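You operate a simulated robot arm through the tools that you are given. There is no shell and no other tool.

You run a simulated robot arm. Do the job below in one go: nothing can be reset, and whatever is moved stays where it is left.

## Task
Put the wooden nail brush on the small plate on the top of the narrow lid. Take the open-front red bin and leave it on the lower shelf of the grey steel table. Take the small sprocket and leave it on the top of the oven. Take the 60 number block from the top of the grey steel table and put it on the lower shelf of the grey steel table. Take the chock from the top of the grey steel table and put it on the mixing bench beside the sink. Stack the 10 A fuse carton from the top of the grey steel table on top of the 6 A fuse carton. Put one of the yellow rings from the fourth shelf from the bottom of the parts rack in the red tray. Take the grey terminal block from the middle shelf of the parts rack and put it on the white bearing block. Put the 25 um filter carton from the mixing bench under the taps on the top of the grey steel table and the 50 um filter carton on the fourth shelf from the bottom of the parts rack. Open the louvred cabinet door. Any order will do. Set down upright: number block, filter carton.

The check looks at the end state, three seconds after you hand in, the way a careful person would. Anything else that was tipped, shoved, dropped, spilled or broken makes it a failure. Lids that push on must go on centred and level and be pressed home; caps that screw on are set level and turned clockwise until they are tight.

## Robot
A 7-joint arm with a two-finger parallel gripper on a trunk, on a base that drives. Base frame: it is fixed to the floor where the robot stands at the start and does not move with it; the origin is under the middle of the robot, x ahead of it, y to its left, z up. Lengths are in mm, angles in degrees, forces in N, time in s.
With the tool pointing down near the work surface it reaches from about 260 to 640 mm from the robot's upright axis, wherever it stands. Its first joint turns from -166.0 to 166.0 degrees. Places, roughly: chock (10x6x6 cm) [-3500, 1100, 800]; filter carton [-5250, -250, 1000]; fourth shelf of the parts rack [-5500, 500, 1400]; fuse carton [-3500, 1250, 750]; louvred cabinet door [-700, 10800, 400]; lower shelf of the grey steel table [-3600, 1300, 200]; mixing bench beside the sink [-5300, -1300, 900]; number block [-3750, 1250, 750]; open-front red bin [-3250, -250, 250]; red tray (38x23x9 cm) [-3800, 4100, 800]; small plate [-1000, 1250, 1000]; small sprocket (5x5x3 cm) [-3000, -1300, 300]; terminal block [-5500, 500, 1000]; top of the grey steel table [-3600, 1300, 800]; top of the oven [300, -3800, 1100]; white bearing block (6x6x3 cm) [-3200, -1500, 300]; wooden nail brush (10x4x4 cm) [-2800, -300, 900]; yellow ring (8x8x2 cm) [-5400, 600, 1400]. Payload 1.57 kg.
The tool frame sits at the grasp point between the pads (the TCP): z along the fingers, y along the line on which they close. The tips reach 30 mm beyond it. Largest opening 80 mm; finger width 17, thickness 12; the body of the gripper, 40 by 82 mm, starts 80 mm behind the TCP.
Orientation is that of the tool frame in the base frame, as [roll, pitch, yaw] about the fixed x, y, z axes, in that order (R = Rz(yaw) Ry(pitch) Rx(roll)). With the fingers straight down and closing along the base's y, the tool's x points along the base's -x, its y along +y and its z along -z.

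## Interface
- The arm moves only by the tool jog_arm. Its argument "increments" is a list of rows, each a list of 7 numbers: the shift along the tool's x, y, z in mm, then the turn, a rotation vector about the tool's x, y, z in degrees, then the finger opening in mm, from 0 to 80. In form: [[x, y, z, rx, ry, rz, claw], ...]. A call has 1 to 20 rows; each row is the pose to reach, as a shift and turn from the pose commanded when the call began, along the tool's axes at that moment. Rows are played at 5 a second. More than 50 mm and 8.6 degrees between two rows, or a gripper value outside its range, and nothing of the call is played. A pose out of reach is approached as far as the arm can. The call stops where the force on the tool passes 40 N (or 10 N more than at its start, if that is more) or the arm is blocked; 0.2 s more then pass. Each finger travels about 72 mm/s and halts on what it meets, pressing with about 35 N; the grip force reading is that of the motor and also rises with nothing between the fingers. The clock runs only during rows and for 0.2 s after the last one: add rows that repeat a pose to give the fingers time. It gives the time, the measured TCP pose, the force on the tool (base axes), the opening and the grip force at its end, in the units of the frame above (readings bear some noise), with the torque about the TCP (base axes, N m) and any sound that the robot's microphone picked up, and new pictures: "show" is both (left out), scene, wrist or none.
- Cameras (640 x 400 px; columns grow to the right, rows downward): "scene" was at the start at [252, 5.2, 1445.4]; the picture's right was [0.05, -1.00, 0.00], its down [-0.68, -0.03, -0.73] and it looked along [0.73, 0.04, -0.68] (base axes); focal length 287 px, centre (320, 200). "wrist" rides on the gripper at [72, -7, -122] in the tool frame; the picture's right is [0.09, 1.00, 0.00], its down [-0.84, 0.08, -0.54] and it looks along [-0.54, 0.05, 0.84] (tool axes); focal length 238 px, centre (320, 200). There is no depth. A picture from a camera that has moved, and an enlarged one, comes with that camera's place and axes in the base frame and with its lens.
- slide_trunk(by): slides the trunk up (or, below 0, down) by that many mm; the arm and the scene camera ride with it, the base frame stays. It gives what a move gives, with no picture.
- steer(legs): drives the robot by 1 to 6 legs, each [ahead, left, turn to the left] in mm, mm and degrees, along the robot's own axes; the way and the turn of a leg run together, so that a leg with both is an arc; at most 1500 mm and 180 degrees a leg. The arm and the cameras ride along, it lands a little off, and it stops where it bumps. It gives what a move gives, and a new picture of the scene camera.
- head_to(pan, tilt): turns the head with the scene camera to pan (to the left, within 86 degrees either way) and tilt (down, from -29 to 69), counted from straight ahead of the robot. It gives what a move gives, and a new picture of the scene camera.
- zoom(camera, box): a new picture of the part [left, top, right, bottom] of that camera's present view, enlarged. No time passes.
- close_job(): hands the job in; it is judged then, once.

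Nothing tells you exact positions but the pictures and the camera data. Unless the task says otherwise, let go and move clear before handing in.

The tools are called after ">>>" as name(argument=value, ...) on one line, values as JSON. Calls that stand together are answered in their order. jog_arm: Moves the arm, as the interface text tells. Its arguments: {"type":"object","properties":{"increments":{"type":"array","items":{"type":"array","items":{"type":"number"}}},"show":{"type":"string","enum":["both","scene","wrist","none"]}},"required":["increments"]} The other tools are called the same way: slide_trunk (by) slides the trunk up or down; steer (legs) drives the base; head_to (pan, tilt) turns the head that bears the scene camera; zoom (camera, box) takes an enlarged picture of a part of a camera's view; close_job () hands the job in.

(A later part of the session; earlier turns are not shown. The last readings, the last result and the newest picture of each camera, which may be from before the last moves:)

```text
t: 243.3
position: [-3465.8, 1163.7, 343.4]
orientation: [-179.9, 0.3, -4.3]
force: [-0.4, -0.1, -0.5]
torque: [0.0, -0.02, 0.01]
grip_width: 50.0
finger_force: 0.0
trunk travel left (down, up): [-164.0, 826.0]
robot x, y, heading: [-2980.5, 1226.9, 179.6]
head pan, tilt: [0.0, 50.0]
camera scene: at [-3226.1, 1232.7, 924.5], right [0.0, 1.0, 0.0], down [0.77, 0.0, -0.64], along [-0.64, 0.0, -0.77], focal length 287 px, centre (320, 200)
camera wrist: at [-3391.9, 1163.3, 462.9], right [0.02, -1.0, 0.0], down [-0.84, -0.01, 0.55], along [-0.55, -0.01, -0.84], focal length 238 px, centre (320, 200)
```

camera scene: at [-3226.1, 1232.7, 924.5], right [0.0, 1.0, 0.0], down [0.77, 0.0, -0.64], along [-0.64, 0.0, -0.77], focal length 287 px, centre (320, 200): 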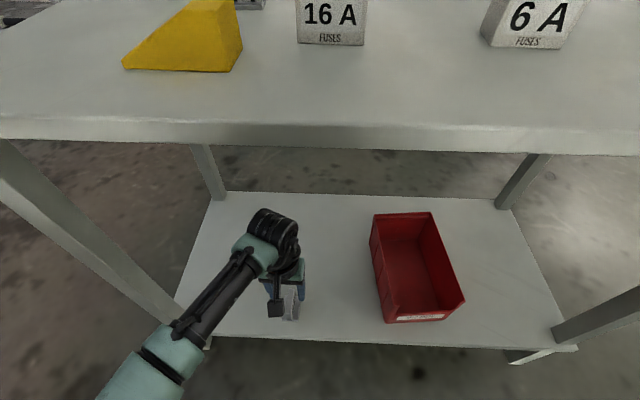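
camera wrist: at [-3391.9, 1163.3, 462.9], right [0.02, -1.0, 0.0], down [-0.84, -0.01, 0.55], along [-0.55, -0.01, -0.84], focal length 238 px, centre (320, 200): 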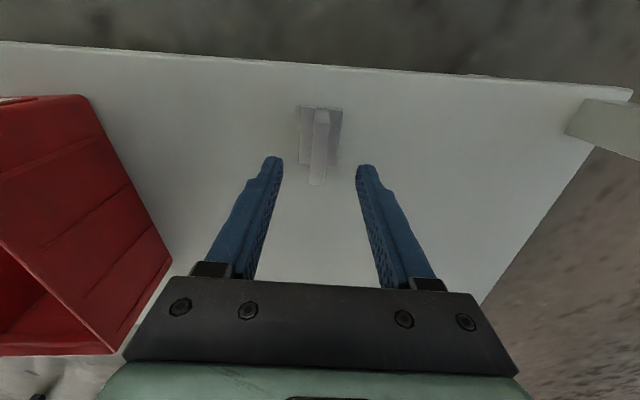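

The 60 block stands upright on the lower shelf. Now back out and raise for the chock.

>>> steer(legs=[[-300, 0, 0]])

>>> slide_trunk(by=400)

>>> slide_trunk(by=270)

>>> jog_arm(increments=[[0, 0, 0, 0, 0, 8.3, 75], [0, 0, 0, 0, 0, 16.6, 75], [0, 0, 0, 0, 0, 24.9, 75], [0, 0, 0, 0, 0, 33.2, 75], [0, 0, 0, 0, 0, 41.5, 75], [0, 0, 0, 0, 0, 49.8, 75], [0, 0, 0, 0, 0, 58.1, 75], [0, 0, 0, 0, 0, 66.4, 75], [0, 0, 0, 0, 0, 74.7, 75], [0, 0, 0, 0, 0, 83, 75]], show="none")

>>> steer(legs=[[350, 100, 0]])

>>> jog_arm(increments=[[0, 0, 0, 0, 0, 1, 75]], show="both")

```text
t: 245.4
position: [-3158.7, 1161.0, 342.6]
orientation: [179.9, 0.3, -4.4]
force: [-0.8, 0.2, 1.2]
torque: [0.03, -0.01, 0.03]
grip_width: 49.9
finger_force: 0.1
trunk travel left (down, up): [-164.0, 826.0]
robot x, y, heading: [-2673.0, 1227.1, 179.6]
head pan, tilt: [0.0, 50.0]
camera scene: at [-2919.7, 1231.4, 924.5], right [0.01, 1.0, 0.0], down [0.77, 0.0, -0.64], along [-0.64, 0.0, -0.77], focal length 287 px, centre (320, 200)
```

scene: 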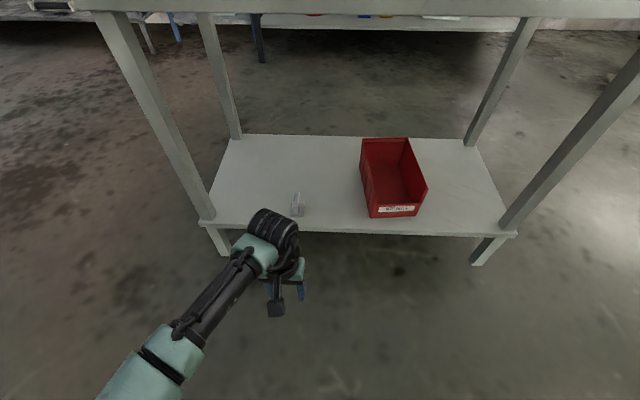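

```text
t: 249.3
position: [-3159.1, 1162.0, 741.6]
orientation: [-180.0, 0.3, -4.4]
force: [-0.4, -0.2, -1.0]
torque: [0.0, 0.02, -0.01]
grip_width: 50.1
finger_force: 0.0
trunk travel left (down, up): [-564.0, 426.0]
robot x, y, heading: [-2672.5, 1228.5, 179.9]
head pan, tilt: [0.0, 50.0]
```

```text
t: 252.0
position: [-3159.7, 1161.7, 1013.2]
orientation: [180.0, 0.3, -4.4]
force: [-0.1, -0.9, 0.3]
torque: [0.0, 0.08, -0.01]
grip_width: 49.9
finger_force: 0.0
trunk travel left (down, up): [-834.0, 156.0]
robot x, y, heading: [-2670.6, 1229.5, 179.4]
head pan, tilt: [0.0, 50.0]
```

```text
t: 254.2
position: [-3157.7, 1162.5, 1012.8]
orientation: [179.7, 0.0, -87.6]
force: [0.4, -0.2, 0.7]
torque: [-0.02, 0.0, 0.0]
grip_width: 75.1
finger_force: 0.1
trunk travel left (down, up): [-834.0, 156.0]
robot x, y, heading: [-2671.7, 1229.1, 179.7]
head pan, tilt: [0.0, 50.0]
```

```text
t: 256.5
position: [-3502.7, 1070.8, 1012.0]
orientation: [179.7, 0.0, -88.0]
force: [-1.0, 0.6, -0.8]
torque: [0.01, -0.03, 0.0]
grip_width: 74.8
finger_force: 0.0
trunk travel left (down, up): [-834.0, 156.0]
robot x, y, heading: [-3019.6, 1132.1, 179.0]
head pan, tilt: [0.0, 50.0]
camera scene: at [-3263.6, 1138.4, 1594.5], right [0.02, 1.0, 0.0], down [0.77, -0.01, -0.64], along [-0.64, 0.01, -0.77], focal length 287 px, centre (320, 200)
```

scene: 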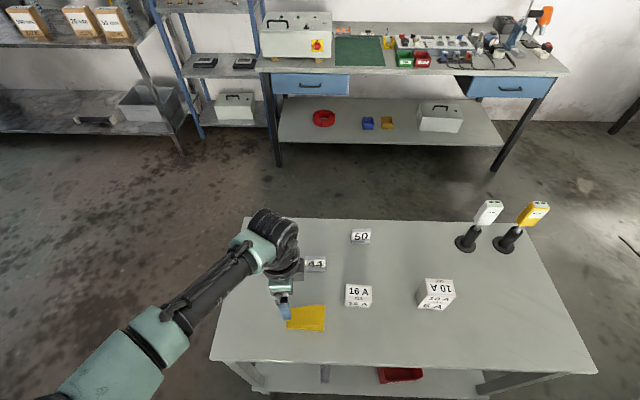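

```text
t: 256.9
position: [-3502.4, 1071.3, 1010.6]
orientation: [179.6, 0.1, -89.0]
force: [0.2, -0.3, 0.1]
torque: [0.01, 0.01, -0.02]
grip_width: 74.8
finger_force: 0.1
trunk travel left (down, up): [-834.0, 156.0]
robot x, y, heading: [-3013.5, 1136.5, 179.0]
head pan, tilt: [0.0, 50.0]
camera scene: at [-3262.9, 1138.6, 1594.7], right [0.02, 1.0, 0.0], down [0.77, -0.01, -0.64], along [-0.64, 0.01, -0.77], focal length 287 px, centre (320, 200)
camera wrist: at [-3493.6, 999.2, 1132.5], right [-0.99, -0.11, 0.01], down [-0.09, 0.84, 0.54], along [-0.06, 0.54, -0.84], focal length 238 px, centre (320, 200)
```

scene: 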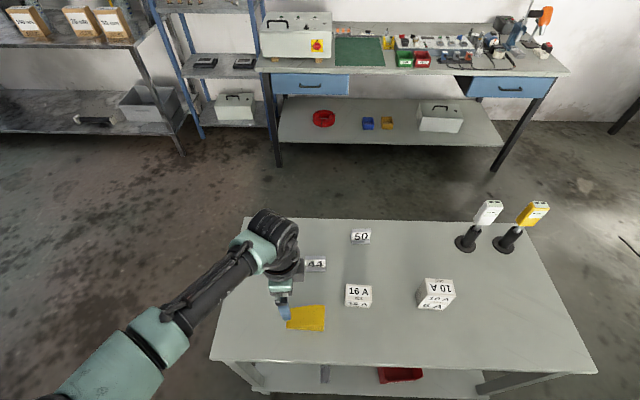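
wrist: 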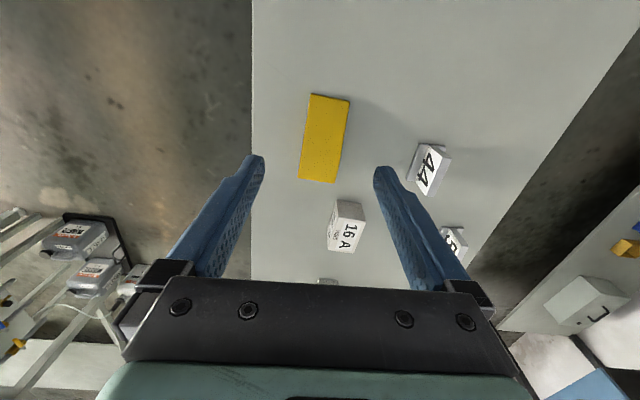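

The chock's centre line: low end (-3514,1050), high end (-3508,1146). I align and descend to grip across its width near the thick end.

>>> jog_arm(increments=[[-22, 3, 20, 0, 0, 2.5, 75], [-44, 6.4, 50, 0, 0, 4.9, 75], [-44, 6.4, 95, 0, 0, 4.9, 75], [-44, 6.4, 120, 0, 0, 4.9, 75]], show="wrist")

```text
t: 257.9
position: [-3508.8, 1117.1, 890.4]
orientation: [179.7, -0.2, -93.9]
force: [-0.3, -0.2, 0.4]
torque: [0.02, 0.0, 0.0]
grip_width: 74.9
finger_force: 0.0
trunk travel left (down, up): [-834.0, 156.0]
robot x, y, heading: [-3017.8, 1133.8, 179.1]
head pan, tilt: [0.0, 50.0]
camera wrist: at [-3506.1, 1044.2, 1011.5], right [-1.0, -0.02, 0.01], down [-0.02, 0.84, 0.54], along [-0.02, 0.54, -0.84], focal length 238 px, centre (320, 200)
```

wrist: 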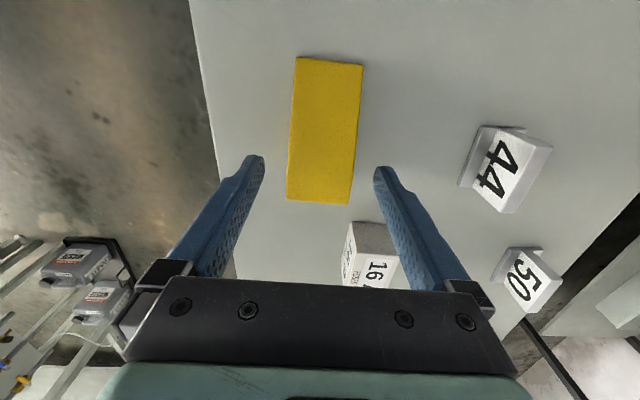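

>>> jog_arm(increments=[[0, 1, 25, 0, 0, 0, 75], [0, 1, 49, 0, 0, 0, 75], [0, 1, 49, 0, 0, 0, 62], [0, 1, 49, 0, 0, 0, 50], [0, 1, 49, 0, 0, 0, 40], [0, 1, 49, 0, 0, 0, 40]], show="wrist")

```text
t: 259.3
position: [-3513.6, 1115.6, 841.4]
orientation: [179.6, 0.0, -93.9]
force: [0.3, 0.1, 1.1]
torque: [-0.04, -0.02, -0.01]
grip_width: 51.7
finger_force: 34.9
trunk travel left (down, up): [-834.0, 156.0]
robot x, y, heading: [-3017.0, 1133.8, 178.9]
head pan, tilt: [0.0, 50.0]
camera wrist: at [-3510.1, 1043.1, 963.2], right [-1.0, -0.02, 0.01], down [-0.02, 0.84, 0.54], along [-0.02, 0.54, -0.84], focal length 238 px, centre (320, 200)
```

wrist: 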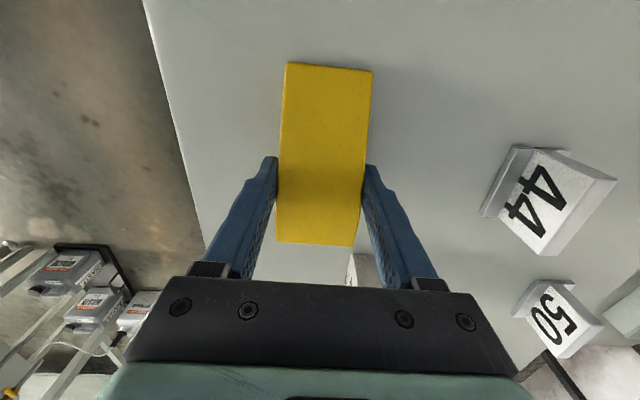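

Chock gripped (52 mm). Lift and drive round to the mixing bench: back, strafe to the corridor, then west.

>>> slide_trunk(by=150)

>>> steer(legs=[[-150, 0, 1], [0, 780, 0], [1400, 0, 0]])

>>> head_to(pan=30, tilt=25)

```text
t: 261.1
position: [-3512.9, 1115.7, 993.2]
orientation: [179.7, 0.0, -93.9]
force: [0.5, 0.5, -1.8]
torque: [-0.01, 0.0, -0.04]
grip_width: 51.8
finger_force: 34.8
trunk travel left (down, up): [-984.0, 6.0]
robot x, y, heading: [-3016.4, 1130.9, 179.0]
head pan, tilt: [0.0, 50.0]
```

```text
t: 272.8
position: [-4770.7, 285.7, 993.2]
orientation: [179.6, 0.0, -90.4]
force: [0.1, -0.8, -2.9]
torque: [0.05, 0.03, 0.03]
grip_width: 51.7
finger_force: 35.0
trunk travel left (down, up): [-984.0, 6.0]
robot x, y, heading: [-4276.3, 330.8, -177.4]
head pan, tilt: [0.0, 50.0]
camera scene: at [-4521.9, 323.8, 1744.5], right [-0.05, 1.0, 0.0], down [0.77, 0.03, -0.64], along [-0.64, -0.03, -0.77], focal length 287 px, centre (320, 200)
```

scene: 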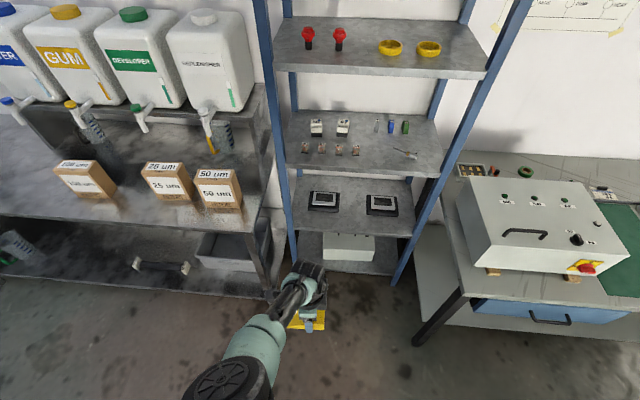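

```text
t: 273.7
position: [-4768.5, 286.2, 992.6]
orientation: [179.7, 0.0, -90.4]
force: [0.6, -0.3, -3.0]
torque: [-0.01, 0.02, 0.01]
grip_width: 51.8
finger_force: 35.3
trunk travel left (down, up): [-984.0, 6.0]
robot x, y, heading: [-4275.5, 334.9, -177.3]
head pan, tilt: [30.0, 25.0]
camera scene: at [-4522.8, 277.8, 1781.9], right [-0.54, 0.84, 0.0], down [0.36, 0.23, -0.91], along [-0.76, -0.49, -0.42], focal length 287 px, centre (320, 200)
```

scene: 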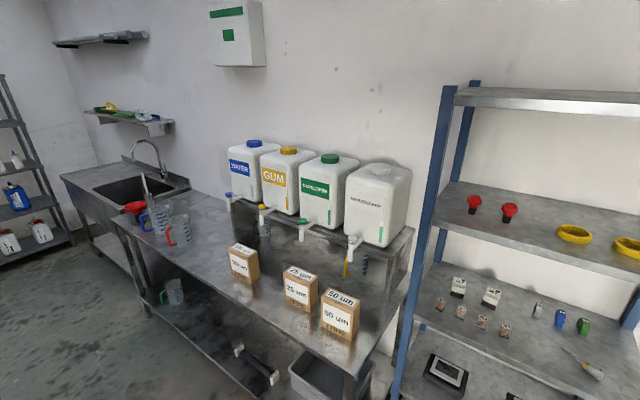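

I see the rack (knobs and yellow rings on the 4th shelf) and the mixing bench with three filter cartons and jugs near the sink. I go left to the stretch near the sink for the chock.

>>> steer(legs=[[0, 0, -2.6], [0, 1350, 0]])

>>> head_to(pan=0, tilt=40)

```text
t: 280.9
position: [-4768.1, -1052.7, 992.9]
orientation: [179.7, 0.0, -92.8]
force: [0.2, -0.1, -3.1]
torque: [0.0, -0.02, 0.01]
grip_width: 51.6
finger_force: 35.4
trunk travel left (down, up): [-984.0, 6.0]
robot x, y, heading: [-4270.0, -1022.6, -179.9]
head pan, tilt: [30.0, 25.0]
camera scene: at [-4522.0, -1070.7, 1782.0], right [-0.5, 0.86, 0.0], down [0.37, 0.21, -0.91], along [-0.78, -0.46, -0.42], focal length 287 px, centre (320, 200)
```

scene: 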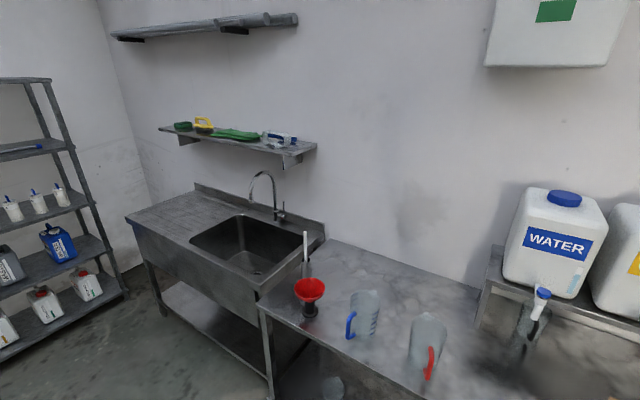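

```text
t: 281.9
position: [-4767.2, -1052.8, 992.6]
orientation: [179.7, 0.1, -92.8]
force: [-0.1, 0.0, -2.1]
torque: [0.04, 0.0, 0.01]
grip_width: 51.7
finger_force: 35.0
trunk travel left (down, up): [-984.0, 6.0]
robot x, y, heading: [-4270.9, -1025.7, -179.9]
head pan, tilt: [0.0, 40.0]
camera scene: at [-4527.4, -1025.0, 1758.7], right [0.0, 1.0, 0.0], down [0.64, 0.0, -0.77], along [-0.77, 0.0, -0.64], focal length 287 px, centre (320, 200)
```

scene: 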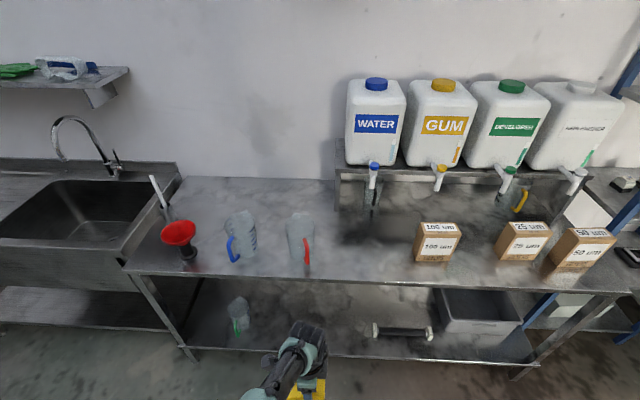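

The jugs stand at about x -5190. I'll set the chock behind/right of the red jug at about (-5330, -1030). First raise well above the jugs, then drive in.

>>> jog_arm(increments=[[0, 0, -40, 0, 0, 0, 40], [0, 0, -80, 0, 0, 0, 40], [0, 0, -120, 0, 0, 0, 40], [0, 0, -150, 0, 0, 0, 40]], show="none")

>>> steer(legs=[[380, 0, 0]])

>>> jog_arm(increments=[[0, 0, 0, 0, 0, 0, 40]], show="both")

```text
t: 282.9
position: [-4766.2, -1051.1, 1143.6]
orientation: [179.7, 0.1, -92.8]
force: [0.6, 0.5, -1.9]
torque: [-0.02, 0.01, 0.0]
grip_width: 51.8
finger_force: 34.4
trunk travel left (down, up): [-984.0, 6.0]
robot x, y, heading: [-4272.4, -1025.1, -179.7]
head pan, tilt: [0.0, 40.0]
```

```text
t: 285.2
position: [-5145.9, -1042.9, 1143.6]
orientation: [179.6, 0.0, -93.4]
force: [-0.2, -0.3, -2.4]
torque: [-0.01, -0.01, 0.0]
grip_width: 51.7
finger_force: 34.7
trunk travel left (down, up): [-984.0, 6.0]
robot x, y, heading: [-4646.9, -1023.5, 179.7]
head pan, tilt: [0.0, 40.0]
camera scene: at [-4905.7, -1021.8, 1758.8], right [0.01, 1.0, 0.0], down [0.64, 0.0, -0.77], along [-0.77, 0.01, -0.64], focal length 287 px, centre (320, 200)
```

scene: 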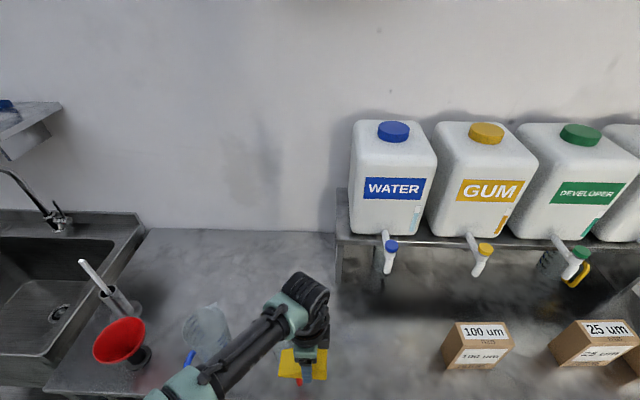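

```text
t: 285.6
position: [-5145.5, -1044.3, 1142.9]
orientation: [179.7, 0.0, -93.4]
force: [-0.1, -0.3, -1.3]
torque: [0.0, 0.0, -0.02]
grip_width: 51.8
finger_force: 34.9
trunk travel left (down, up): [-984.0, 6.0]
robot x, y, heading: [-4649.2, -1026.2, 179.6]
head pan, tilt: [0.0, 40.0]
camera scene: at [-4905.7, -1021.8, 1758.8], right [0.01, 1.0, 0.0], down [0.64, 0.0, -0.77], along [-0.77, 0.01, -0.64], focal length 287 px, centre (320, 200)
camera wrist: at [-5142.2, -1116.8, 1263.4], right [-1.0, -0.03, 0.01], down [-0.02, 0.84, 0.54], along [-0.02, 0.54, -0.84], focal length 238 px, centre (320, 200)
```

scene: 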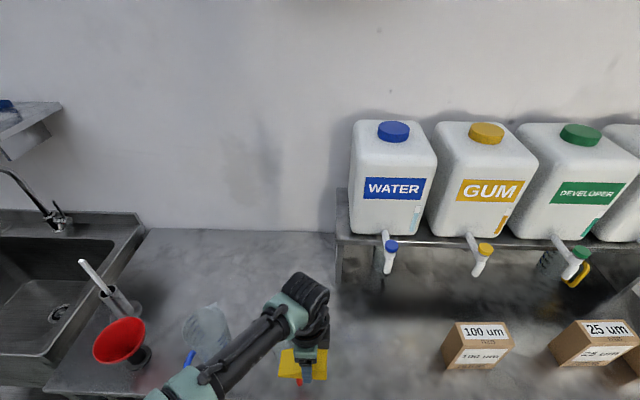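
wrist: 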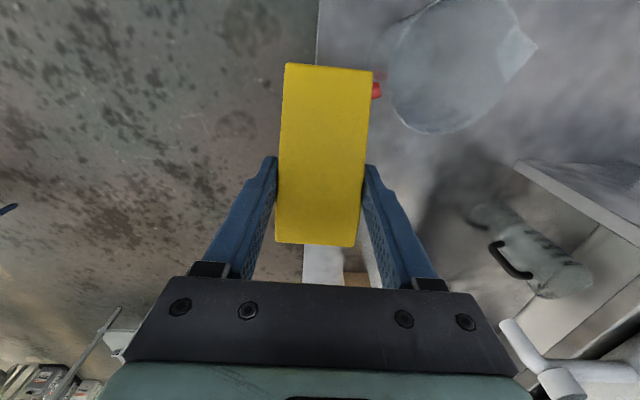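

>>> steer(legs=[[130, 0, 0]])

>>> jog_arm(increments=[[-18, 32, 0, 0, 0, 0, 40], [-37, 65, 0, 0, 0, 0, 40], [-40, 97, 0, 0, 0, 0, 40]], show="both")

```text
t: 286.9
position: [-5274.6, -1039.4, 1144.5]
orientation: [179.6, 0.1, -93.6]
force: [0.5, -0.1, -1.5]
torque: [0.02, -0.02, 0.0]
grip_width: 51.5
finger_force: 35.3
trunk travel left (down, up): [-984.0, 6.0]
robot x, y, heading: [-4780.6, -1022.5, 179.2]
head pan, tilt: [0.0, 40.0]
camera scene: at [-5034.4, -1019.6, 1759.0], right [0.01, 1.0, 0.0], down [0.64, -0.01, -0.77], along [-0.77, 0.01, -0.64], focal length 287 px, centre (320, 200)
```

scene: 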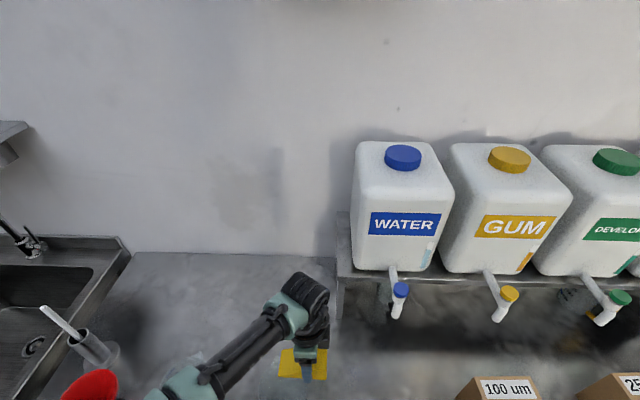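

```text
t: 287.7
position: [-5370.9, -990.9, 1139.8]
orientation: [179.9, 0.0, -93.7]
force: [-0.7, -0.1, -2.0]
torque: [-0.01, -0.02, 0.02]
grip_width: 51.7
finger_force: 35.8
trunk travel left (down, up): [-984.0, 6.0]
robot x, y, heading: [-4781.8, -1022.4, 179.4]
head pan, tilt: [0.0, 40.0]
camera scene: at [-5037.9, -1019.0, 1758.4], right [0.01, 1.0, 0.0], down [0.64, -0.01, -0.77], along [-0.77, 0.01, -0.64], focal length 287 px, centre (320, 200)
camera wrist: at [-5368.4, -1063.8, 1261.0], right [-1.0, -0.03, 0.0], down [-0.02, 0.84, 0.54], along [-0.02, 0.54, -0.84], focal length 238 px, centre (320, 200)
```

scene: 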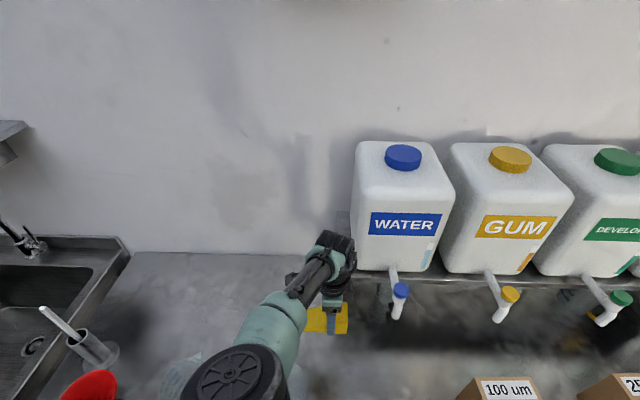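
wrist: 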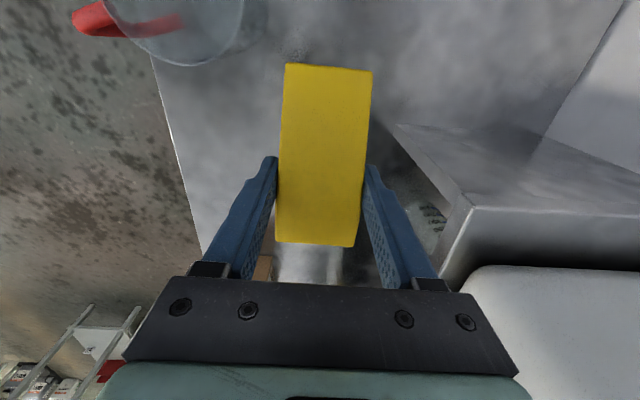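

>>> slide_trunk(by=-165)

>>> jog_arm(increments=[[0, 0, 6, 0, 0, 0, 40], [0, 0, 12, 0, 0, 0, 40]], show="both")

```text
t: 289.6
position: [-5370.0, -991.4, 976.5]
orientation: [179.6, 0.0, -93.7]
force: [0.6, -0.4, -2.5]
torque: [-0.01, -0.01, -0.01]
grip_width: 51.7
finger_force: 35.0
trunk travel left (down, up): [-819.0, 171.0]
robot x, y, heading: [-4779.1, -1023.6, 179.5]
head pan, tilt: [0.0, 40.0]
```

```text
t: 290.2
position: [-5370.8, -991.6, 963.9]
orientation: [179.7, 0.0, -93.6]
force: [0.1, -0.4, -2.2]
torque: [0.02, 0.0, 0.0]
grip_width: 51.7
finger_force: 35.1
trunk travel left (down, up): [-819.0, 171.0]
robot x, y, heading: [-4780.2, -1022.1, 179.5]
head pan, tilt: [0.0, 40.0]
camera scene: at [-5036.7, -1019.5, 1593.6], right [0.01, 1.0, 0.0], down [0.64, -0.01, -0.77], along [-0.77, 0.01, -0.64], focal length 287 px, centre (320, 200)
camera wrist: at [-5367.5, -1064.5, 1085.7], right [-1.0, -0.03, 0.01], down [-0.02, 0.84, 0.54], along [-0.02, 0.54, -0.84], focal length 238 px, centre (320, 200)
```

scene: 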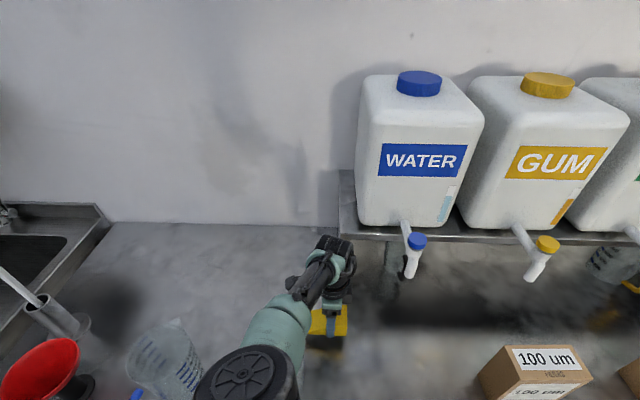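
wrist: 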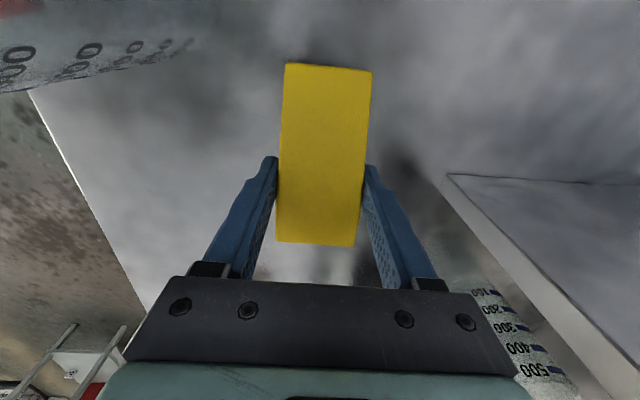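

>>> jog_arm(increments=[[0, 0, 4, 0, 0, 0, 40], [0, 0, 8, 0, 0, 0, 40], [0, 0, 12, 0, 0, 0, 40], [0, 0, 15, 0, 0, 0, 40]], show="none")

>>> jog_arm(increments=[[0, 0, 2, 0, 0, 0, 40], [0, 0, 4, 0, 0, 0, 40], [0, 0, 6, 0, 0, 0, 40]], show="none")

```text
t: 291.2
position: [-5369.4, -992.4, 952.0]
orientation: [179.6, 0.0, -93.6]
force: [0.1, 0.4, -2.6]
torque: [0.02, -0.01, -0.02]
grip_width: 51.9
finger_force: 35.1
out of reach, approached as far as the arm can: row 4
trunk travel left (down, up): [-819.0, 171.0]
robot x, y, heading: [-4777.9, -1024.4, 179.6]
head pan, tilt: [0.0, 40.0]
```

```text
t: 292.0
position: [-5368.1, -992.2, 947.6]
orientation: [179.5, 0.0, -93.5]
force: [0.3, -1.1, -1.2]
torque: [-0.02, 0.03, -0.01]
grip_width: 51.6
finger_force: 35.3
trunk travel left (down, up): [-819.0, 171.0]
robot x, y, heading: [-4780.6, -1023.9, 179.3]
head pan, tilt: [0.0, 40.0]
```

>>> slide_trunk(by=-6)

>>> slide_trunk(by=-4)

>>> slide_trunk(by=-4)

```text
t: 292.6
position: [-5368.2, -993.3, 941.7]
orientation: [179.6, 0.1, -93.7]
force: [-0.4, -0.2, -3.1]
torque: [0.02, 0.02, 0.0]
grip_width: 51.8
finger_force: 35.3
trunk travel left (down, up): [-813.0, 177.0]
robot x, y, heading: [-4778.8, -1020.3, 179.5]
head pan, tilt: [0.0, 40.0]
```

```text
t: 293.1
position: [-5369.0, -992.3, 938.2]
orientation: [179.5, 0.0, -93.7]
force: [-0.4, 0.1, -2.3]
torque: [-0.03, 0.0, 0.01]
grip_width: 51.8
finger_force: 34.8
trunk travel left (down, up): [-809.0, 181.0]
robot x, y, heading: [-4782.3, -1023.2, 179.1]
head pan, tilt: [0.0, 40.0]
```

```text
t: 293.6
position: [-5367.5, -992.3, 934.3]
orientation: [179.5, -0.1, -93.6]
force: [0.0, 0.2, -1.7]
torque: [0.01, -0.02, 0.0]
grip_width: 52.0
finger_force: 34.8
trunk travel left (down, up): [-805.0, 185.0]
robot x, y, heading: [-4780.0, -1021.6, 179.4]
head pan, tilt: [0.0, 40.0]
```

>>> slide_trunk(by=-4)

>>> slide_trunk(by=-4)

>>> jog_arm(increments=[[0, 0, 0, 0, 0, 0, 40]], show="both")

```text
t: 294.2
position: [-5369.2, -992.6, 930.1]
orientation: [179.5, -0.1, -93.6]
force: [0.3, -0.5, -2.4]
torque: [0.04, -0.03, 0.01]
grip_width: 51.6
finger_force: 35.0
trunk travel left (down, up): [-801.0, 189.0]
robot x, y, heading: [-4780.7, -1022.0, 179.7]
head pan, tilt: [0.0, 40.0]
```

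```text
t: 294.7
position: [-5367.4, -992.6, 925.6]
orientation: [179.4, -0.1, -93.6]
force: [1.0, 0.0, -2.4]
torque: [0.04, 0.0, 0.0]
grip_width: 51.7
finger_force: 34.5
trunk travel left (down, up): [-797.0, 193.0]
robot x, y, heading: [-4778.8, -1026.4, 179.0]
head pan, tilt: [0.0, 40.0]
```

```text
t: 295.1
position: [-5368.0, -991.9, 926.5]
orientation: [179.5, 0.0, -93.6]
force: [-0.1, 0.3, -1.0]
torque: [-0.03, -0.01, 0.02]
grip_width: 51.8
finger_force: 34.8
trunk travel left (down, up): [-797.0, 193.0]
robot x, y, heading: [-4775.6, -1024.3, 179.6]
head pan, tilt: [0.0, 40.0]
camera scene: at [-5036.7, -1019.5, 1571.6], right [0.01, 1.0, 0.0], down [0.64, -0.01, -0.77], along [-0.77, 0.01, -0.64], focal length 287 px, centre (320, 200)
camera wrist: at [-5364.8, -1065.7, 1046.1], right [-1.0, -0.03, 0.01], down [-0.02, 0.84, 0.54], along [-0.02, 0.54, -0.84], focal length 238 px, centre (320, 200)
```

scene: 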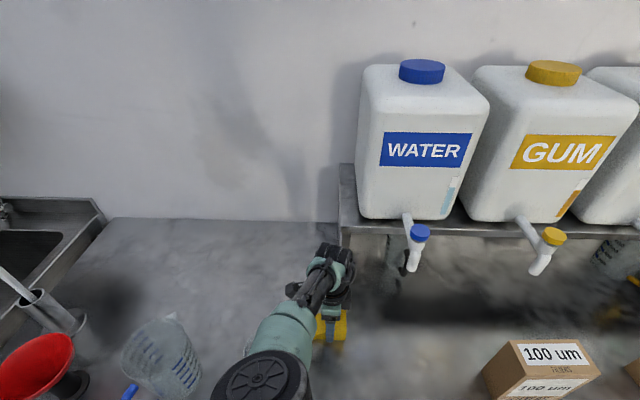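
wrist: 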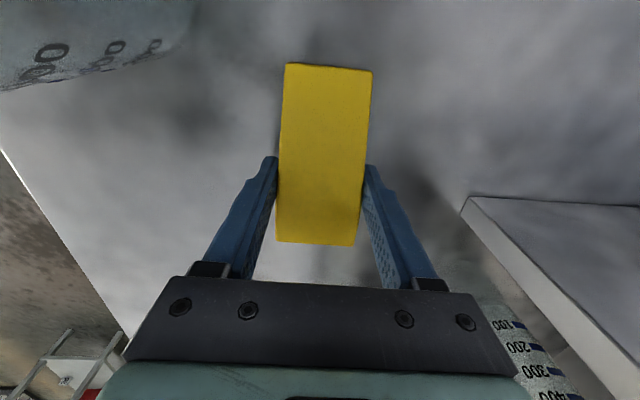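

>>> slide_trunk(by=-4)

>>> slide_trunk(by=-4)

>>> slide_trunk(by=-4)

>>> slide_trunk(by=-4)

```text
t: 295.6
position: [-5367.5, -992.5, 923.1]
orientation: [179.5, 0.0, -93.7]
force: [2.5, 0.3, 8.0]
torque: [-0.65, -0.29, 0.13]
grip_width: 51.9
finger_force: 35.2
trunk travel left (down, up): [-793.0, 197.0]
robot x, y, heading: [-4780.6, -1024.9, 179.3]
head pan, tilt: [0.0, 40.0]
```

```text
t: 296.1
position: [-5368.4, -993.5, 922.6]
orientation: [179.0, 0.0, -93.6]
force: [2.8, -0.4, 36.4]
torque: [-0.54, -1.11, -0.07]
grip_width: 51.8
finger_force: 34.9
trunk travel left (down, up): [-789.0, 201.0]
robot x, y, heading: [-4777.7, -1025.0, 179.5]
head pan, tilt: [0.0, 40.0]
```

```text
t: 296.5
position: [-5368.4, -993.1, 922.2]
orientation: [179.5, 0.1, -93.6]
force: [14.6, -1.9, 24.9]
torque: [-0.3, -1.28, 0.06]
grip_width: 51.5
finger_force: 34.6
trunk travel left (down, up): [-788.0, 202.0]
robot x, y, heading: [-4784.9, -1024.5, 179.3]
head pan, tilt: [0.0, 40.0]
stopped: the force on the tool passed its limit at 50 N (the readings are from after the stop); the commanded pose is now the measured one
```

```text
t: 296.9
position: [-5368.3, -992.3, 922.5]
orientation: [179.5, 0.1, -93.5]
force: [16.0, -1.7, 23.3]
torque: [-0.25, -1.22, 0.08]
grip_width: 51.7
finger_force: 35.1
trunk travel left (down, up): [-785.0, 205.0]
robot x, y, heading: [-4779.2, -1021.7, 179.1]
head pan, tilt: [0.0, 40.0]
stopped: the force on the tool passed its limit at 44 N (the readings are from after the stop); the commanded pose is now the measured one
```

Contact: bench top is about z 882. Ease up, release and lift.

>>> slide_trunk(by=4)

>>> jog_arm(increments=[[0, 0, 0, 0, 0, 0, 52], [0, 0, 0, 0, 0, 0, 58], [0, 0, 0, 0, 0, 0, 65], [0, 0, 0, 0, 0, 0, 72], [0, 0, 0, 0, 0, 0, 75]], show="none")

>>> slide_trunk(by=190)

>>> jog_arm(increments=[[0, 0, 0, 0, 0, 0, 75]], show="both")

```text
t: 297.5
position: [-5372.0, -993.0, 922.5]
orientation: [179.1, 0.1, -93.6]
force: [-0.1, 0.6, -1.4]
torque: [0.01, -0.03, 0.02]
grip_width: 51.7
finger_force: 35.2
trunk travel left (down, up): [-789.0, 201.0]
robot x, y, heading: [-4781.4, -1022.4, 179.4]
head pan, tilt: [0.0, 40.0]
```

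```text
t: 298.7
position: [-5371.7, -992.2, 923.6]
orientation: [179.3, 0.0, -93.5]
force: [0.0, -0.3, 0.4]
torque: [0.0, 0.01, 0.0]
grip_width: 75.0
finger_force: 0.1
trunk travel left (down, up): [-789.0, 201.0]
robot x, y, heading: [-4781.3, -1023.0, 179.3]
head pan, tilt: [0.0, 40.0]
```

```text
t: 300.8
position: [-5371.8, -992.7, 1113.2]
orientation: [179.4, 0.1, -93.6]
force: [0.1, -1.3, -0.3]
torque: [0.03, -0.01, 0.0]
grip_width: 74.9
finger_force: 0.0
trunk travel left (down, up): [-979.0, 11.0]
robot x, y, heading: [-4780.4, -1026.0, 179.7]
head pan, tilt: [0.0, 40.0]
```

```text
t: 301.2
position: [-5371.7, -992.8, 1112.2]
orientation: [179.3, 0.1, -93.4]
force: [-0.1, 0.9, 0.1]
torque: [0.0, -0.01, 0.02]
grip_width: 74.9
finger_force: 0.1
trunk travel left (down, up): [-979.0, 11.0]
robot x, y, heading: [-4782.1, -1026.4, 179.3]
head pan, tilt: [0.0, 40.0]
camera scene: at [-5036.1, -1019.5, 1753.3], right [0.01, 1.0, 0.0], down [0.64, -0.01, -0.77], along [-0.77, 0.01, -0.64], focal length 287 px, centre (320, 200)
camera wrist: at [-5367.6, -1065.7, 1233.9], right [-1.0, -0.03, 0.01], down [-0.02, 0.84, 0.54], along [-0.03, 0.54, -0.84], focal length 238 px, centre (320, 200)
```

scene: 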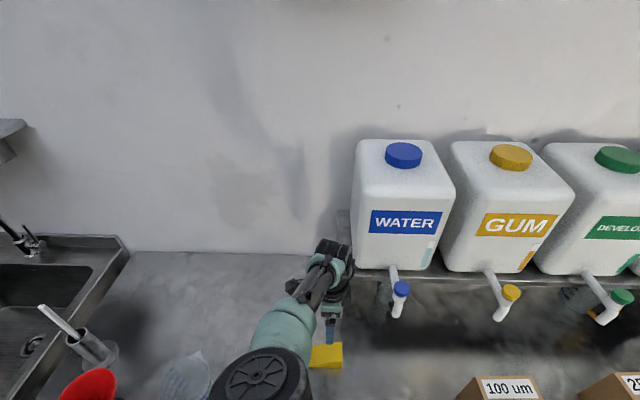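
wrist: 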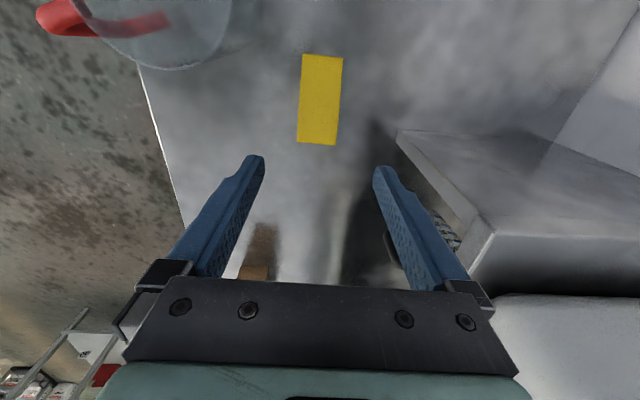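

Chock placed well. Next the filter cartons: back off and strafe right.

>>> steer(legs=[[-350, 0, 0.5], [0, -840, 0]])

>>> jog_arm(increments=[[0, -40, 0, 0, 0, 0, 75], [0, -80, 0, 0, 0, 0, 75]], show="both")

```text
t: 307.4
position: [-5031.9, -191.9, 1114.1]
orientation: [179.3, 0.1, -92.2]
force: [1.0, 0.1, -1.0]
torque: [-0.02, 0.02, 0.03]
grip_width: 75.3
finger_force: 0.0
trunk travel left (down, up): [-979.0, 11.0]
robot x, y, heading: [-4439.1, -206.9, -179.5]
head pan, tilt: [0.0, 40.0]
camera scene: at [-4695.7, -211.0, 1753.3], right [-0.01, 1.0, 0.0], down [0.64, 0.01, -0.77], along [-0.77, -0.01, -0.64], focal length 287 px, centre (320, 200)
```

scene: 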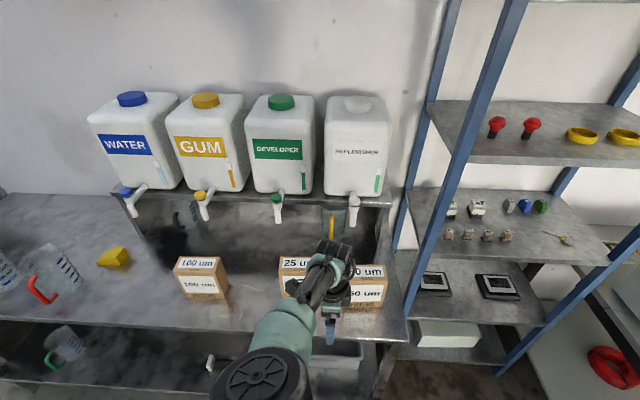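

```text
t: 308.0
position: [-4951.2, -194.4, 1114.3]
orientation: [179.2, 0.0, -92.1]
force: [0.2, -0.4, 0.4]
torque: [0.01, -0.01, -0.01]
grip_width: 75.1
finger_force: 0.1
trunk travel left (down, up): [-979.0, 11.0]
robot x, y, heading: [-4439.5, -205.6, -179.5]
head pan, tilt: [0.0, 40.0]
camera scene: at [-4694.4, -210.8, 1753.5], right [-0.01, 1.0, 0.0], down [0.64, 0.01, -0.77], along [-0.77, -0.01, -0.64], focal length 287 px, centre (320, 200)
camera wrist: at [-4944.6, -267.5, 1234.9], right [-1.0, -0.06, 0.01], down [-0.04, 0.84, 0.54], along [-0.04, 0.54, -0.84], focal length 238 px, centre (320, 200)
```

scene: 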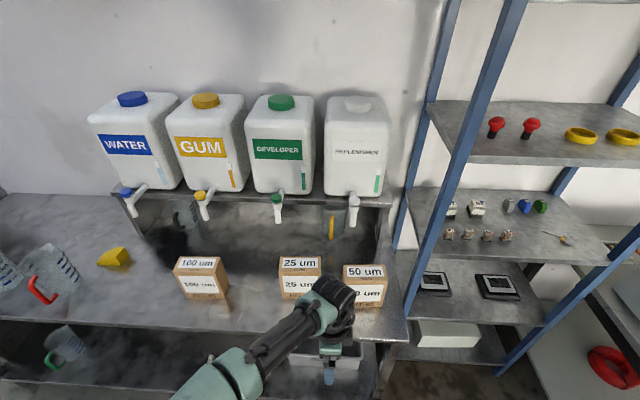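
wrist: 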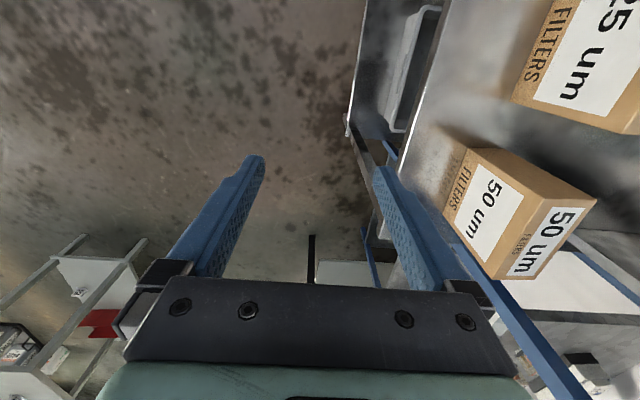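

>>> zoom(camera="scene", box=[260, 240, 410, 330])

>>> zoom(camera="wrist", box=[400, 0, 640, 300])

```text
4.27 times, centred on (335, 285) of scene
camera zoom: at [-4694.4, -210.8, 1753.5], right [-0.01, 1.0, 0.0], down [0.64, 0.01, -0.77], along [-0.77, -0.01, -0.64], focal length 1225 px, centre (256, -163)
```

zoom: 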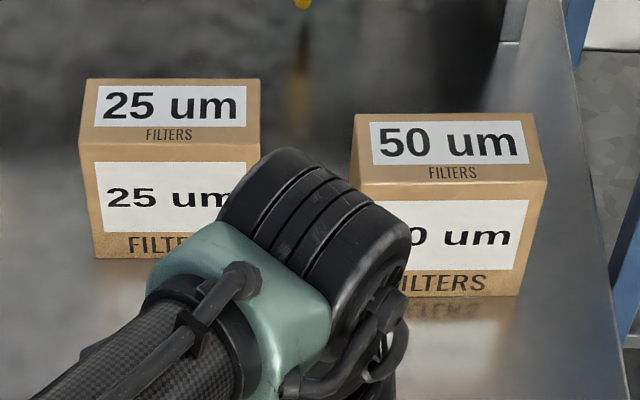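

```text
1.33 times, centred on (520, 150) of wrist
camera zoom: at [-4944.6, -267.5, 1234.9], right [-1.0, -0.06, 0.01], down [-0.04, 0.84, 0.54], along [-0.04, 0.54, -0.84], focal length 318 px, centre (53, 267)
```

zoom: 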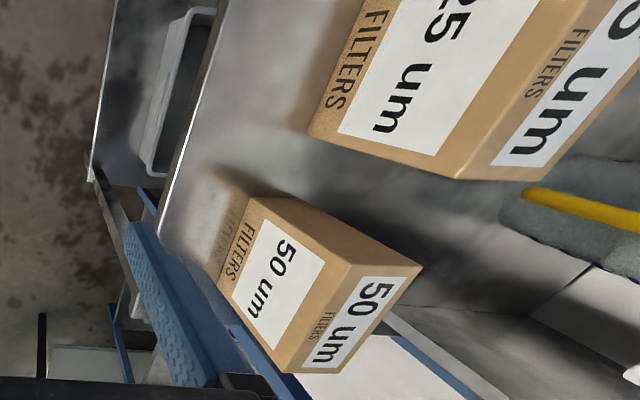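

Cartons: 25 um at x -5224..-5280, y -344..-214, top z≈1030; 50 um at x -5190..-5251, y -152..-17. The 25 um goes first, gripped across its 58 mm depth from above.

>>> steer(legs=[[255, 85, -0.5]])

>>> jog_arm(increments=[[0, 20, 0, 0, 0, -2, 78], [0, 38, 0, 0, 0, -2, 78]], show="both")

```text
t: 309.9
position: [-5206.4, -276.5, 1114.2]
orientation: [179.1, 0.1, -92.8]
force: [-0.2, -1.3, -0.4]
torque: [0.0, -0.02, -0.02]
grip_width: 75.0
finger_force: 0.1
trunk travel left (down, up): [-979.0, 11.0]
robot x, y, heading: [-4695.0, -297.0, -179.8]
head pan, tilt: [0.0, 40.0]
camera scene: at [-4949.4, -295.6, 1753.5], right [0.0, 1.0, 0.0], down [0.64, 0.0, -0.77], along [-0.77, 0.0, -0.64], focal length 287 px, centre (320, 200)
```

scene: 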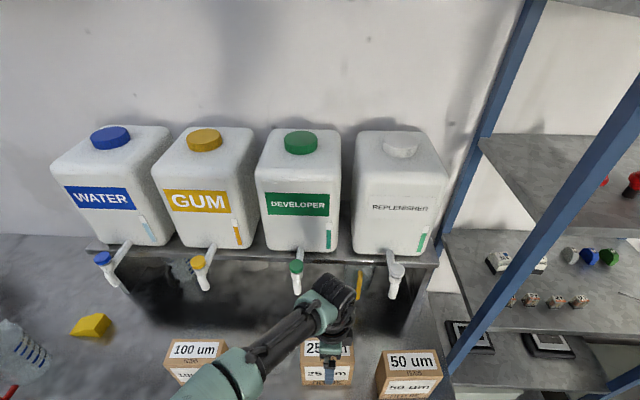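

```text
t: 310.5
position: [-5245.5, -275.3, 1113.5]
orientation: [179.3, 0.1, -90.8]
force: [-0.6, -0.5, -0.9]
torque: [0.01, -0.01, 0.05]
grip_width: 78.1
finger_force: 0.1
trunk travel left (down, up): [-979.0, 11.0]
robot x, y, heading: [-4696.8, -295.1, -179.7]
head pan, tilt: [0.0, 40.0]
camera scene: at [-4951.1, -295.7, 1753.2], right [0.0, 1.0, 0.0], down [0.64, 0.0, -0.77], along [-0.77, 0.0, -0.64], focal length 287 px, centre (320, 200)
camera wrist: at [-5238.4, -349.3, 1235.1], right [-1.0, -0.08, 0.01], down [-0.06, 0.84, 0.54], along [-0.05, 0.54, -0.84], focal length 238 px, centre (320, 200)
```

scene: 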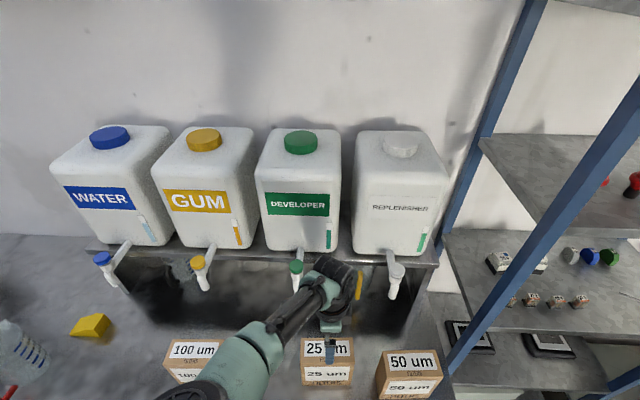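
wrist: 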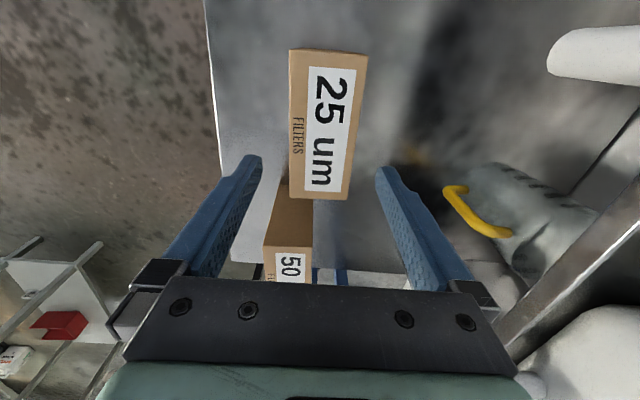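

>>> jog_arm(increments=[[8, 2.5, 10, 0, 0, 0, 78], [8, 2.5, 40, 0, 0, 0, 78]], show="wrist")

>>> slide_trunk(by=-85)

>>> jog_arm(increments=[[0, 0, 0, 0, 0, 0, 65], [0, 0, 0, 0, 0, 0, 55], [0, 0, 0, 0, 0, 0, 45], [0, 0, 0, 0, 0, 0, 45], [0, 0, 0, 0, 0, 0, 45]], show="wrist")

```text
t: 311.1
position: [-5249.2, -283.9, 1074.2]
orientation: [179.4, 0.1, -90.7]
force: [1.0, -0.8, -0.1]
torque: [0.01, 0.0, -0.02]
grip_width: 78.2
finger_force: 0.0
trunk travel left (down, up): [-979.0, 11.0]
robot x, y, heading: [-4692.7, -301.5, -180.0]
head pan, tilt: [0.0, 40.0]
camera wrist: at [-5241.0, -356.6, 1194.4], right [-1.0, -0.08, 0.01], down [-0.06, 0.84, 0.54], along [-0.05, 0.54, -0.84], focal length 238 px, centre (320, 200)
```

wrist: 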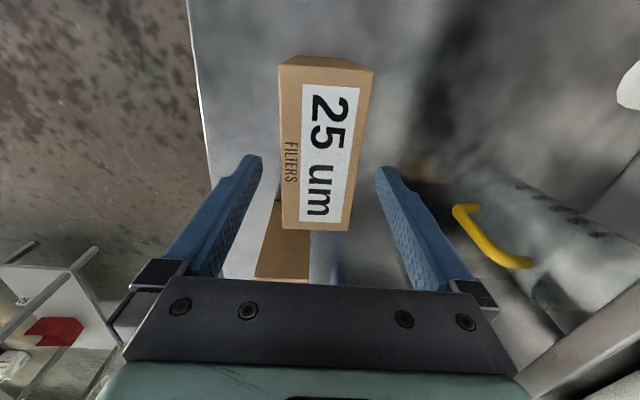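

```text
t: 312.3
position: [-5247.5, -284.8, 990.0]
orientation: [179.3, 0.1, -90.7]
force: [-0.2, 0.1, -0.3]
torque: [0.0, -0.01, 0.0]
grip_width: 77.8
finger_force: 0.1
trunk travel left (down, up): [-894.0, 96.0]
robot x, y, heading: [-4695.0, -299.1, -179.8]
head pan, tilt: [0.0, 40.0]
```

```text
t: 313.5
position: [-5248.1, -285.4, 989.7]
orientation: [179.3, 0.2, -90.8]
force: [0.1, -0.6, 2.5]
torque: [0.08, -0.17, 0.18]
grip_width: 60.3
finger_force: 35.1
trunk travel left (down, up): [-894.0, 96.0]
robot x, y, heading: [-4690.1, -297.3, -180.0]
head pan, tilt: [0.0, 40.0]
camera wrist: at [-5240.4, -357.1, 1110.0], right [-1.0, -0.08, 0.01], down [-0.06, 0.84, 0.54], along [-0.05, 0.54, -0.84], focal length 238 px, centre (320, 200)
```

wrist: 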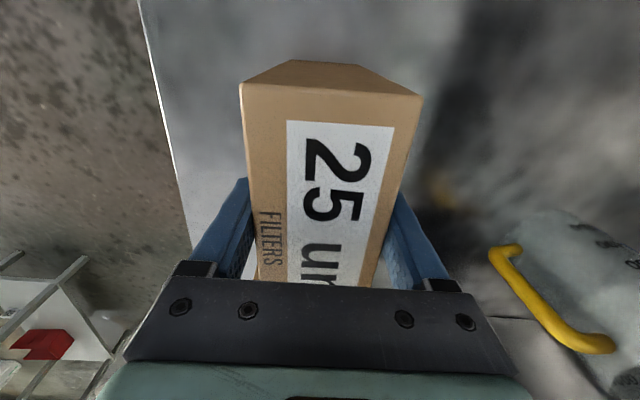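

Gripped (60 mm). Lift and check the weight, then drive to the south end of the steel table.

>>> slide_trunk(by=90)

>>> steer(legs=[[-400, 0, 0], [0, 0, -90]])

```text
t: 314.8
position: [-5249.2, -283.5, 1079.0]
orientation: [179.3, 0.1, -90.9]
force: [0.1, 0.0, -4.6]
torque: [-0.03, 0.01, -0.01]
grip_width: 60.2
finger_force: 35.7
trunk travel left (down, up): [-984.0, 6.0]
robot x, y, heading: [-4693.4, -295.9, -179.9]
head pan, tilt: [0.0, 40.0]
```

```text
t: 321.0
position: [-4296.6, 256.7, 1079.7]
orientation: [179.3, 0.1, -179.5]
force: [-0.5, 1.0, -5.5]
torque: [0.01, 0.02, 0.01]
grip_width: 59.7
finger_force: 35.0
trunk travel left (down, up): [-984.0, 6.0]
robot x, y, heading: [-4292.6, -296.2, 91.6]
head pan, tilt: [0.0, 40.0]
camera scene: at [-4303.3, -39.5, 1758.2], right [1.0, 0.03, 0.0], down [0.02, -0.64, -0.77], along [-0.02, 0.77, -0.64], focal length 287 px, centre (320, 200)
```

scene: 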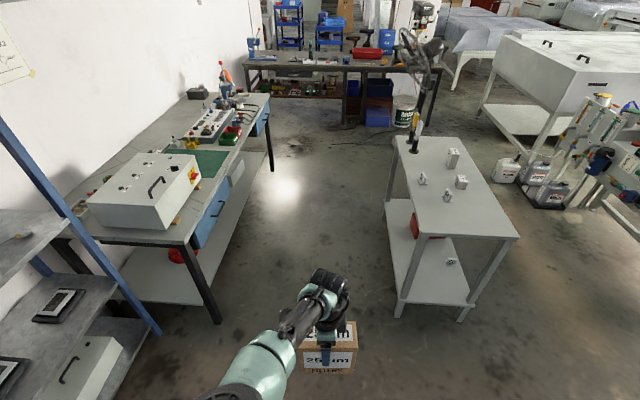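

>>> steer(legs=[[0, 0, -1.6], [440, 0, 0], [0, -680, 0]])

>>> head_to(pan=0, tilt=50)

```text
t: 327.4
position: [-3602.2, 708.3, 1078.1]
orientation: [179.3, 0.1, 179.5]
force: [0.2, -0.3, -5.2]
torque: [0.0, 0.01, 0.02]
grip_width: 60.0
finger_force: 34.9
trunk travel left (down, up): [-984.0, 6.0]
robot x, y, heading: [-3611.3, 152.6, 90.3]
head pan, tilt: [0.0, 40.0]
camera scene: at [-3614.2, 411.2, 1758.2], right [1.0, 0.01, 0.0], down [0.0, -0.64, -0.77], along [-0.01, 0.77, -0.64], focal length 287 px, centre (320, 200)
```

scene: 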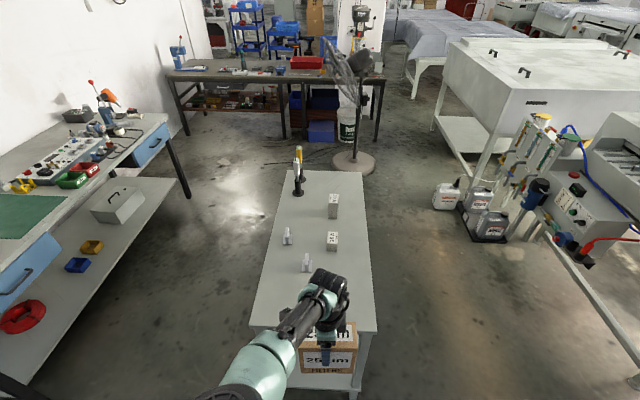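

```text
t: 328.2
position: [-3601.6, 708.4, 1078.1]
orientation: [179.3, 0.1, 179.5]
force: [-0.6, 0.8, -5.0]
torque: [0.02, 0.0, -0.01]
grip_width: 60.0
finger_force: 35.0
trunk travel left (down, up): [-984.0, 6.0]
robot x, y, heading: [-3612.3, 154.4, 90.4]
head pan, tilt: [0.0, 50.0]
camera scene: at [-3613.1, 403.2, 1744.1], right [1.0, 0.01, 0.0], down [0.0, -0.77, -0.64], along [0.0, 0.64, -0.77], focal length 287 px, centre (320, 200)
```

scene: 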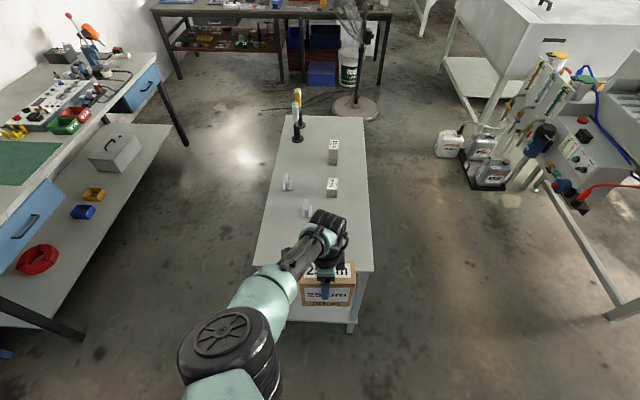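

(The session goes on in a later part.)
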